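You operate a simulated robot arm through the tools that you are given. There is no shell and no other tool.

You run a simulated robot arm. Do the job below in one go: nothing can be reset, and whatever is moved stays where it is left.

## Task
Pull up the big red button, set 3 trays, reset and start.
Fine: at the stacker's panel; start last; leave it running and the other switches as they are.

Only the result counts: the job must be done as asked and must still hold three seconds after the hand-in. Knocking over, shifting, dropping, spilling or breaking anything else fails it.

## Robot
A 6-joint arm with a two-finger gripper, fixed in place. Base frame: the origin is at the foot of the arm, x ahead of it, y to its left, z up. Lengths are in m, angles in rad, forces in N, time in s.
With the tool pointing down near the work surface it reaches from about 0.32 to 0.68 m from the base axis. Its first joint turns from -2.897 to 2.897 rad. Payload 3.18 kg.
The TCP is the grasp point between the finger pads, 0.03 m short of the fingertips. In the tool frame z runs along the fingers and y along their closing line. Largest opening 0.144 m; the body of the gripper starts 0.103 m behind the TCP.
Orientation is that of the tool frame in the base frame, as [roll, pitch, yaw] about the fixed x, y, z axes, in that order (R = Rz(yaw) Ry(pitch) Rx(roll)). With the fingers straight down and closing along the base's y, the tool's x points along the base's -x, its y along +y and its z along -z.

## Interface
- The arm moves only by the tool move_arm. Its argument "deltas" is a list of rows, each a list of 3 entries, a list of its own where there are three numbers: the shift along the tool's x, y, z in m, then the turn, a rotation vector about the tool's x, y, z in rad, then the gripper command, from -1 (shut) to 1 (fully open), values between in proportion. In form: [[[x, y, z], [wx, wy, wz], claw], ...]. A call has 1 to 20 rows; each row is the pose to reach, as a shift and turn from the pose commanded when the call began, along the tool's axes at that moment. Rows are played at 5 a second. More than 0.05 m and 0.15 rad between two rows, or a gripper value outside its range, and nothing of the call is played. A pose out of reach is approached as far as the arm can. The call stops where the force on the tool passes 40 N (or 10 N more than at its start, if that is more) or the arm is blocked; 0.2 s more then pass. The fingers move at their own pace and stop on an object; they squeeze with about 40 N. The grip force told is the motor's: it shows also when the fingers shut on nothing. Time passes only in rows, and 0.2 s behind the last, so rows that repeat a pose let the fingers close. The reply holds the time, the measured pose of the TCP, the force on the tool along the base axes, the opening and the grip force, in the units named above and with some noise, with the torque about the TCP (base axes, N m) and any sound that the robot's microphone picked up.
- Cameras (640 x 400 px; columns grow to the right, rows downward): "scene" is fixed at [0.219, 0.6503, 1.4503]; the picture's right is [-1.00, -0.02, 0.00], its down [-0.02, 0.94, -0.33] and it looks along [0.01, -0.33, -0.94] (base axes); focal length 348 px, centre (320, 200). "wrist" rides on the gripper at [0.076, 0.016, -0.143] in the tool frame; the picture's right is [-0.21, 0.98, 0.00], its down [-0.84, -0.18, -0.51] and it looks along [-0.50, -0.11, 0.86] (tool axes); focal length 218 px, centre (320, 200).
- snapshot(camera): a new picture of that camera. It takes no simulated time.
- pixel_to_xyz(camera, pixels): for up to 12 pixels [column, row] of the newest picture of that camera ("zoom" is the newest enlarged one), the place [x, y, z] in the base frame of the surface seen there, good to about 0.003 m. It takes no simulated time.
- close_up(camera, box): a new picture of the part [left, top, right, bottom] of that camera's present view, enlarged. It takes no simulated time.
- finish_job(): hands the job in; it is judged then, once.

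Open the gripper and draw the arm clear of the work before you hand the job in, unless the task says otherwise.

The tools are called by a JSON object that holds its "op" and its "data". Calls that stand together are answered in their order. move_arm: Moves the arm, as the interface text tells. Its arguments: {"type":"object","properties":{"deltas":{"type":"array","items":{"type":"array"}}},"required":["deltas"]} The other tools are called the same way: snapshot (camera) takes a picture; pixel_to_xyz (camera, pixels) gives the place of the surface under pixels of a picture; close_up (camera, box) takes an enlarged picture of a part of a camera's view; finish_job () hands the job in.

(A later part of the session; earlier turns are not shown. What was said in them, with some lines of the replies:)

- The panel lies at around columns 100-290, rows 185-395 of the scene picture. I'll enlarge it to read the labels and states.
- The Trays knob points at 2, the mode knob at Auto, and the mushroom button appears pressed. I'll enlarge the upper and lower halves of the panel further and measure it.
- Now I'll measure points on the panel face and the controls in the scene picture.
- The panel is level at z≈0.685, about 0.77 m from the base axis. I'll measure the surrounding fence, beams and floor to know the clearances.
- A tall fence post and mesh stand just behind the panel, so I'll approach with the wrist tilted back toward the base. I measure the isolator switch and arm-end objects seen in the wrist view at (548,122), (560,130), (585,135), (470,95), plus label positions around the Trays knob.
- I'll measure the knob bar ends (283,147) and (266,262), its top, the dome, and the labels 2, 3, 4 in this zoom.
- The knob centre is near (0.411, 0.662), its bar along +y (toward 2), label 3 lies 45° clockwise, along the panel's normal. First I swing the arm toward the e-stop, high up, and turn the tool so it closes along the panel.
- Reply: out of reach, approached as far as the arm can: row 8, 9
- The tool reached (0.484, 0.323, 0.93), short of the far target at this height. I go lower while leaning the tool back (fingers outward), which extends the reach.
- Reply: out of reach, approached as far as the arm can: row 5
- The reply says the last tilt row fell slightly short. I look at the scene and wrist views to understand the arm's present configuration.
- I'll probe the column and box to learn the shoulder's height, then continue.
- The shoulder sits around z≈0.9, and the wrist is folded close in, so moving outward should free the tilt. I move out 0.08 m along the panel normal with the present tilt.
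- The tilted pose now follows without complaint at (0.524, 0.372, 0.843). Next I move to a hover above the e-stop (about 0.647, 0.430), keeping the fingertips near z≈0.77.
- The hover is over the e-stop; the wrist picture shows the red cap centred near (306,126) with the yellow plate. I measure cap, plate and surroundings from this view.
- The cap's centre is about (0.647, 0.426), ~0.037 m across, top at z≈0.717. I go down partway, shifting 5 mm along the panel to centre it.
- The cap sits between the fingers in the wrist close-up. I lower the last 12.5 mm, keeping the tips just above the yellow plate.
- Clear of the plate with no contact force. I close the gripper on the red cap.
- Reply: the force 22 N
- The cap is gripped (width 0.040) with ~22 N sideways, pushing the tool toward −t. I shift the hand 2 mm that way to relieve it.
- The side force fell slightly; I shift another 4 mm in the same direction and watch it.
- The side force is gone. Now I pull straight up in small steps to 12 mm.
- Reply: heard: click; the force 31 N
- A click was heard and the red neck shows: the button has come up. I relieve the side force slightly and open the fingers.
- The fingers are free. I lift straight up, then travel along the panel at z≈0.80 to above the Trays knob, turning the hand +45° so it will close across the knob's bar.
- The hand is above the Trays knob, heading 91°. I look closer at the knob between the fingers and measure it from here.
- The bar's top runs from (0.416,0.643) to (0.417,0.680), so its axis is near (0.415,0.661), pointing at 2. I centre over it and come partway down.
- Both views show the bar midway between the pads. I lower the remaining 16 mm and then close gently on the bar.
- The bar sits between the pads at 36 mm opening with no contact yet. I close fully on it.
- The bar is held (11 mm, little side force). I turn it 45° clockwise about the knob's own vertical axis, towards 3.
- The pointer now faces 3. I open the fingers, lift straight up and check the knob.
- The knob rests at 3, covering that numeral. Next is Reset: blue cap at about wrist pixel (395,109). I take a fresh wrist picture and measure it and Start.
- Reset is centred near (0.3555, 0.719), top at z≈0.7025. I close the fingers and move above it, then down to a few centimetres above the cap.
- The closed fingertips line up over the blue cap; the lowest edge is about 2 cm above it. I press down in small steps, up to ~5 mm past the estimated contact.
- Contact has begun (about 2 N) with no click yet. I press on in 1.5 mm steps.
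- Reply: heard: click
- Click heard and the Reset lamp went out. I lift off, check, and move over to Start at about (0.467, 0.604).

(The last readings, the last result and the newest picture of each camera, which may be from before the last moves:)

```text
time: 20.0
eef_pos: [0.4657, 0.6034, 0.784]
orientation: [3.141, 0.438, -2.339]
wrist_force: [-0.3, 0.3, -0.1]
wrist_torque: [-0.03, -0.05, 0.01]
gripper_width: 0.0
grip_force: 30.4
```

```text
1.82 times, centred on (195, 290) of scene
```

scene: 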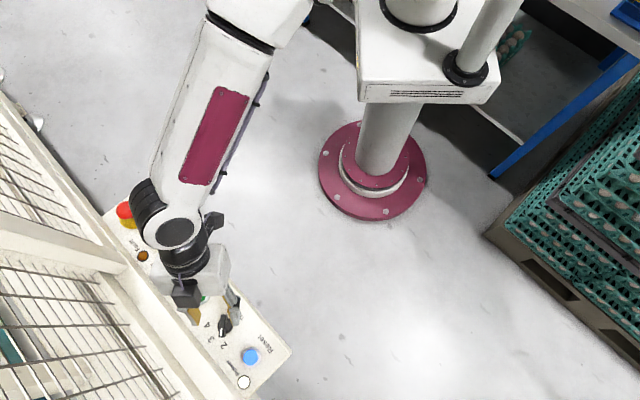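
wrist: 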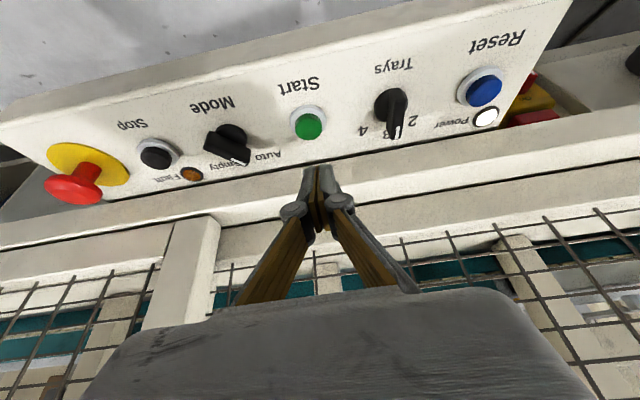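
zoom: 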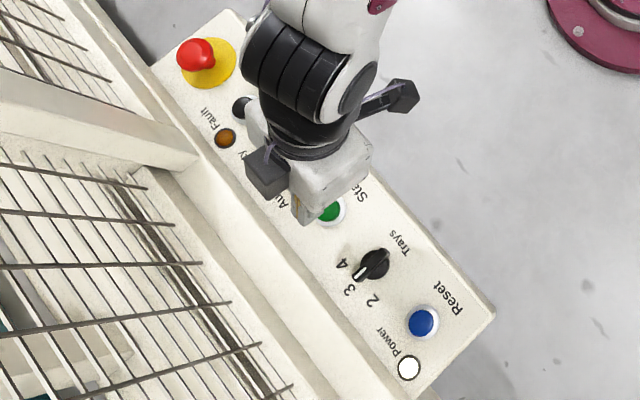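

Reset lamp is dark, Trays at 3, e-stop up. The green Start button is at (309,125) in the wrist view; I measure its centre from here.

{"op": "pixel_to_xyz", "data": {"camera": "wrist", "pixels": [[309, 126], [299, 126], [319, 126], [309, 117], [309, 135], [293, 120], [325, 118]]}}

{"op": "close_up", "data": {"camera": "wrist", "box": [220, 80, 440, 240]}}

```text
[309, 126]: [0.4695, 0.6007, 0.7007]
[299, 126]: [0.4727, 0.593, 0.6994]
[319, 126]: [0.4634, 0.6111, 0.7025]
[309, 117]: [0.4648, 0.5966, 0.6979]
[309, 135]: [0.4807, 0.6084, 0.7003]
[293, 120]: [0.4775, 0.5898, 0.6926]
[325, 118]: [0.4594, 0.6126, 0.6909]
```

```text
2.50 times, centred on (330, 160) of wrist
```

zoom: 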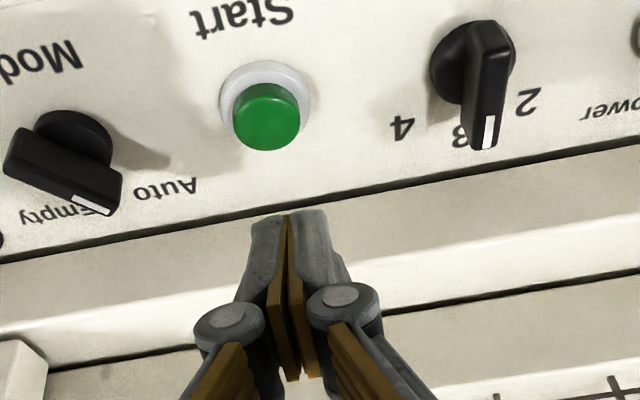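

Start is centred at about (0.468, 0.602); the hand is ~4 mm off along the panel. I correct and lower to about 2 cm above the cap.

{"op": "move_arm", "data": {"deltas": [[[0.0122, -0.0037, 0.0274], [0, 0, 0], -1]]}}

{"op": "close_up", "data": {"camera": "wrist", "box": [220, 80, 440, 240]}}

```text
time: 20.4
eef_pos: [0.4703, 0.6005, 0.7548]
orientation: [3.141, 0.438, -2.341]
wrist_force: [0.4, -0.2, 0.7]
wrist_torque: [0.0, 0.0, 0.0]
gripper_width: 0.0
grip_force: 30.4
```

```text
2.50 times, centred on (330, 160) of wrist
```

zoom: 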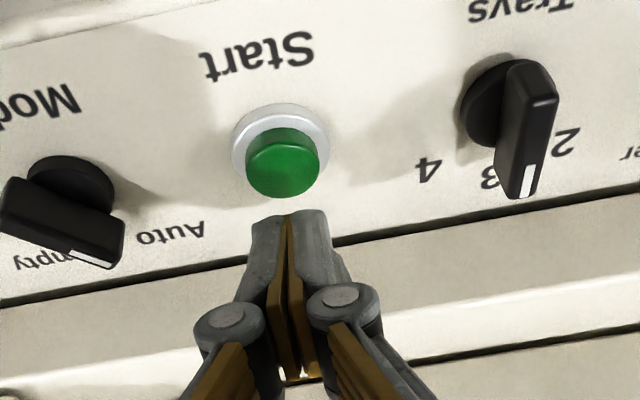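

The alignment matches the one that worked for Reset (green cap at (282,162)). I press Start down in steps.

{"op": "move_arm", "data": {"deltas": [[[0.0076, 0, 0.0163], [0, 0, 0], -1], [[0.0093, 0, 0.0199], [0, 0, 0], -1], [[0.0106, 0, 0.0226], [0, 0, 0], -1], [[0.0117, 0, 0.0249], [0, 0, 0], -1], [[0.0123, 0, 0.0263], [0, 0, 0], -1], [[0.0129, 0, 0.0276], [0, 0, 0], -1]]}}

{"op": "close_up", "data": {"camera": "wrist", "box": [220, 80, 440, 240]}}

```text
time: 21.8
eef_pos: [0.47, 0.6004, 0.7244]
orientation: [3.138, 0.439, -2.34]
wrist_force: [-1.4, -1.3, 8.4]
wrist_torque: [-0.08, 0.04, 0.04]
gripper_width: 0.0058
grip_force: 30.8
heard: click
```

```text
2.50 times, centred on (330, 160) of wrist
```

zoom: 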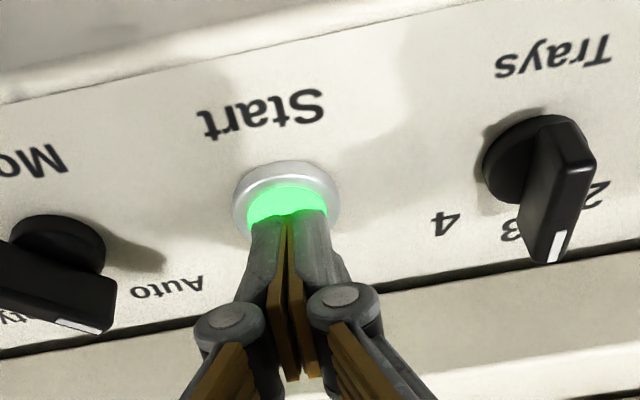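

A click and the Start lamp shines green: it is running. I lift straight off, draw the arm back toward the base and open the gripper.

{"op": "move_arm", "data": {"deltas": [[[-0.0148, 0, -0.0317], [0, 0, 0], -1], [[-0.0297, 0, -0.0634], [0, 0, 0], -1], [[-0.0424, 0, -0.0906], [0, 0, 0], -1], [[-0.0062, 0, -0.1075], [0, 0, 0], -0.5], [[0.03, 0, -0.1245], [0, 0, 0], 0.2], [[0.03, 0, -0.1245], [0, 0, 0], 1], [[0.03, 0, -0.1245], [0, 0, 0], 1]]}}

{"op": "snapshot", "data": {"camera": "wrist"}}

{"op": "close_up", "data": {"camera": "scene", "box": [90, 180, 300, 400]}}

```text
time: 23.4
eef_pos: [0.4143, 0.5446, 0.8231]
orientation: [-3.142, 0.44, -2.341]
wrist_force: [-1.1, -0.1, 0.7]
wrist_torque: [-0.02, 0.02, 0.0]
gripper_width: 0.144
grip_force: 0.1
```

```text
taken
```

wrist: 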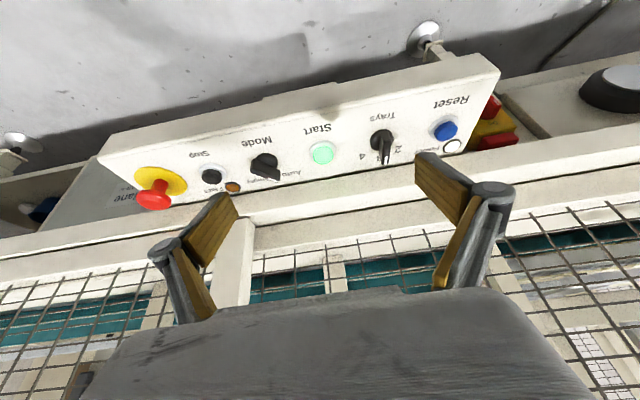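

```text
1.82 times, centred on (195, 290) of scene
```

zoom: 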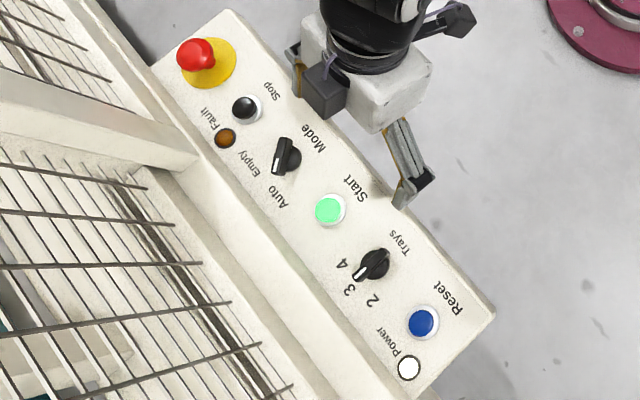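

Everything shows as wanted: Start lit, Reset dark, Trays at 3, e-stop up, Mode unchanged. I draw the arm a bit further back and up to be well clear.

{"op": "move_arm", "data": {"deltas": [[[0.02, 0, -0.0279], [0, 0.1, 0], 1], [[0.0401, 0, -0.0557], [0, 0.2, 0], 1], [[0.0601, 0, -0.0836], [0, 0.3, 0], 1], [[0.0601, 0, -0.0836], [0, 0.3, 0], 1]]}}

{"op": "close_up", "data": {"camera": "scene", "box": [90, 180, 300, 400]}}

{"op": "close_up", "data": {"camera": "scene", "box": [180, 270, 300, 400]}}

```text
time: 24.4
eef_pos: [0.3506, 0.478, 0.8728]
orientation: [-3.141, 0.136, -2.34]
wrist_force: [0.6, -0.1, 0.3]
wrist_torque: [0.0, -0.03, 0.0]
gripper_width: 0.1442
grip_force: 0.0
```

```text
1.82 times, centred on (195, 290) of scene
```

zoom: 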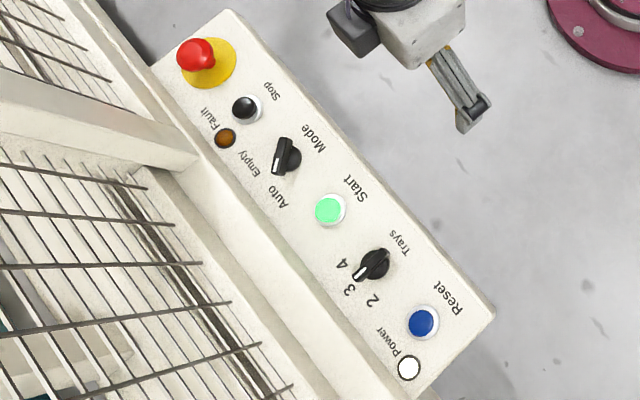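

```text
3.08 times, centred on (240, 335) of scene
```

zoom: 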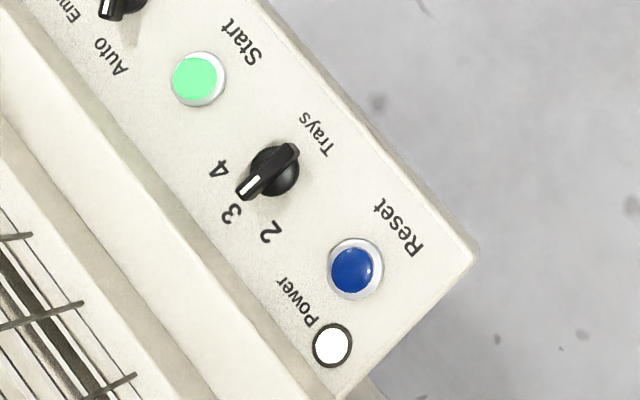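

The arm is clear with the gripper open. The panel shows Start lit, Trays at 3, Reset dark, the red button up and the other switches unchanged, so I hand the job in.

{"op": "finish_job", "data": {}}

```text
The job is handed in.
```

The stacker is running. I pulled the red button up, set Trays to 3, pressed Reset and pressed Start last.

- **Red button:** it clicked and now stands up with its neck showing.
- **Trays:** the knob went from 2 to 3. There was no click when it turned, but the pointer stayed on 3 after I let go.
- **Reset:** it clicked and its blue light went out.
- **Start:** it clicked, and its green light was still on when I handed the job in.

I didn't touch Mode, Stop or the main red and yellow switch. The arm is drawn back from the panel with the gripper open. I handed the job in right after the final check, so I did not watch the three seconds that followed.
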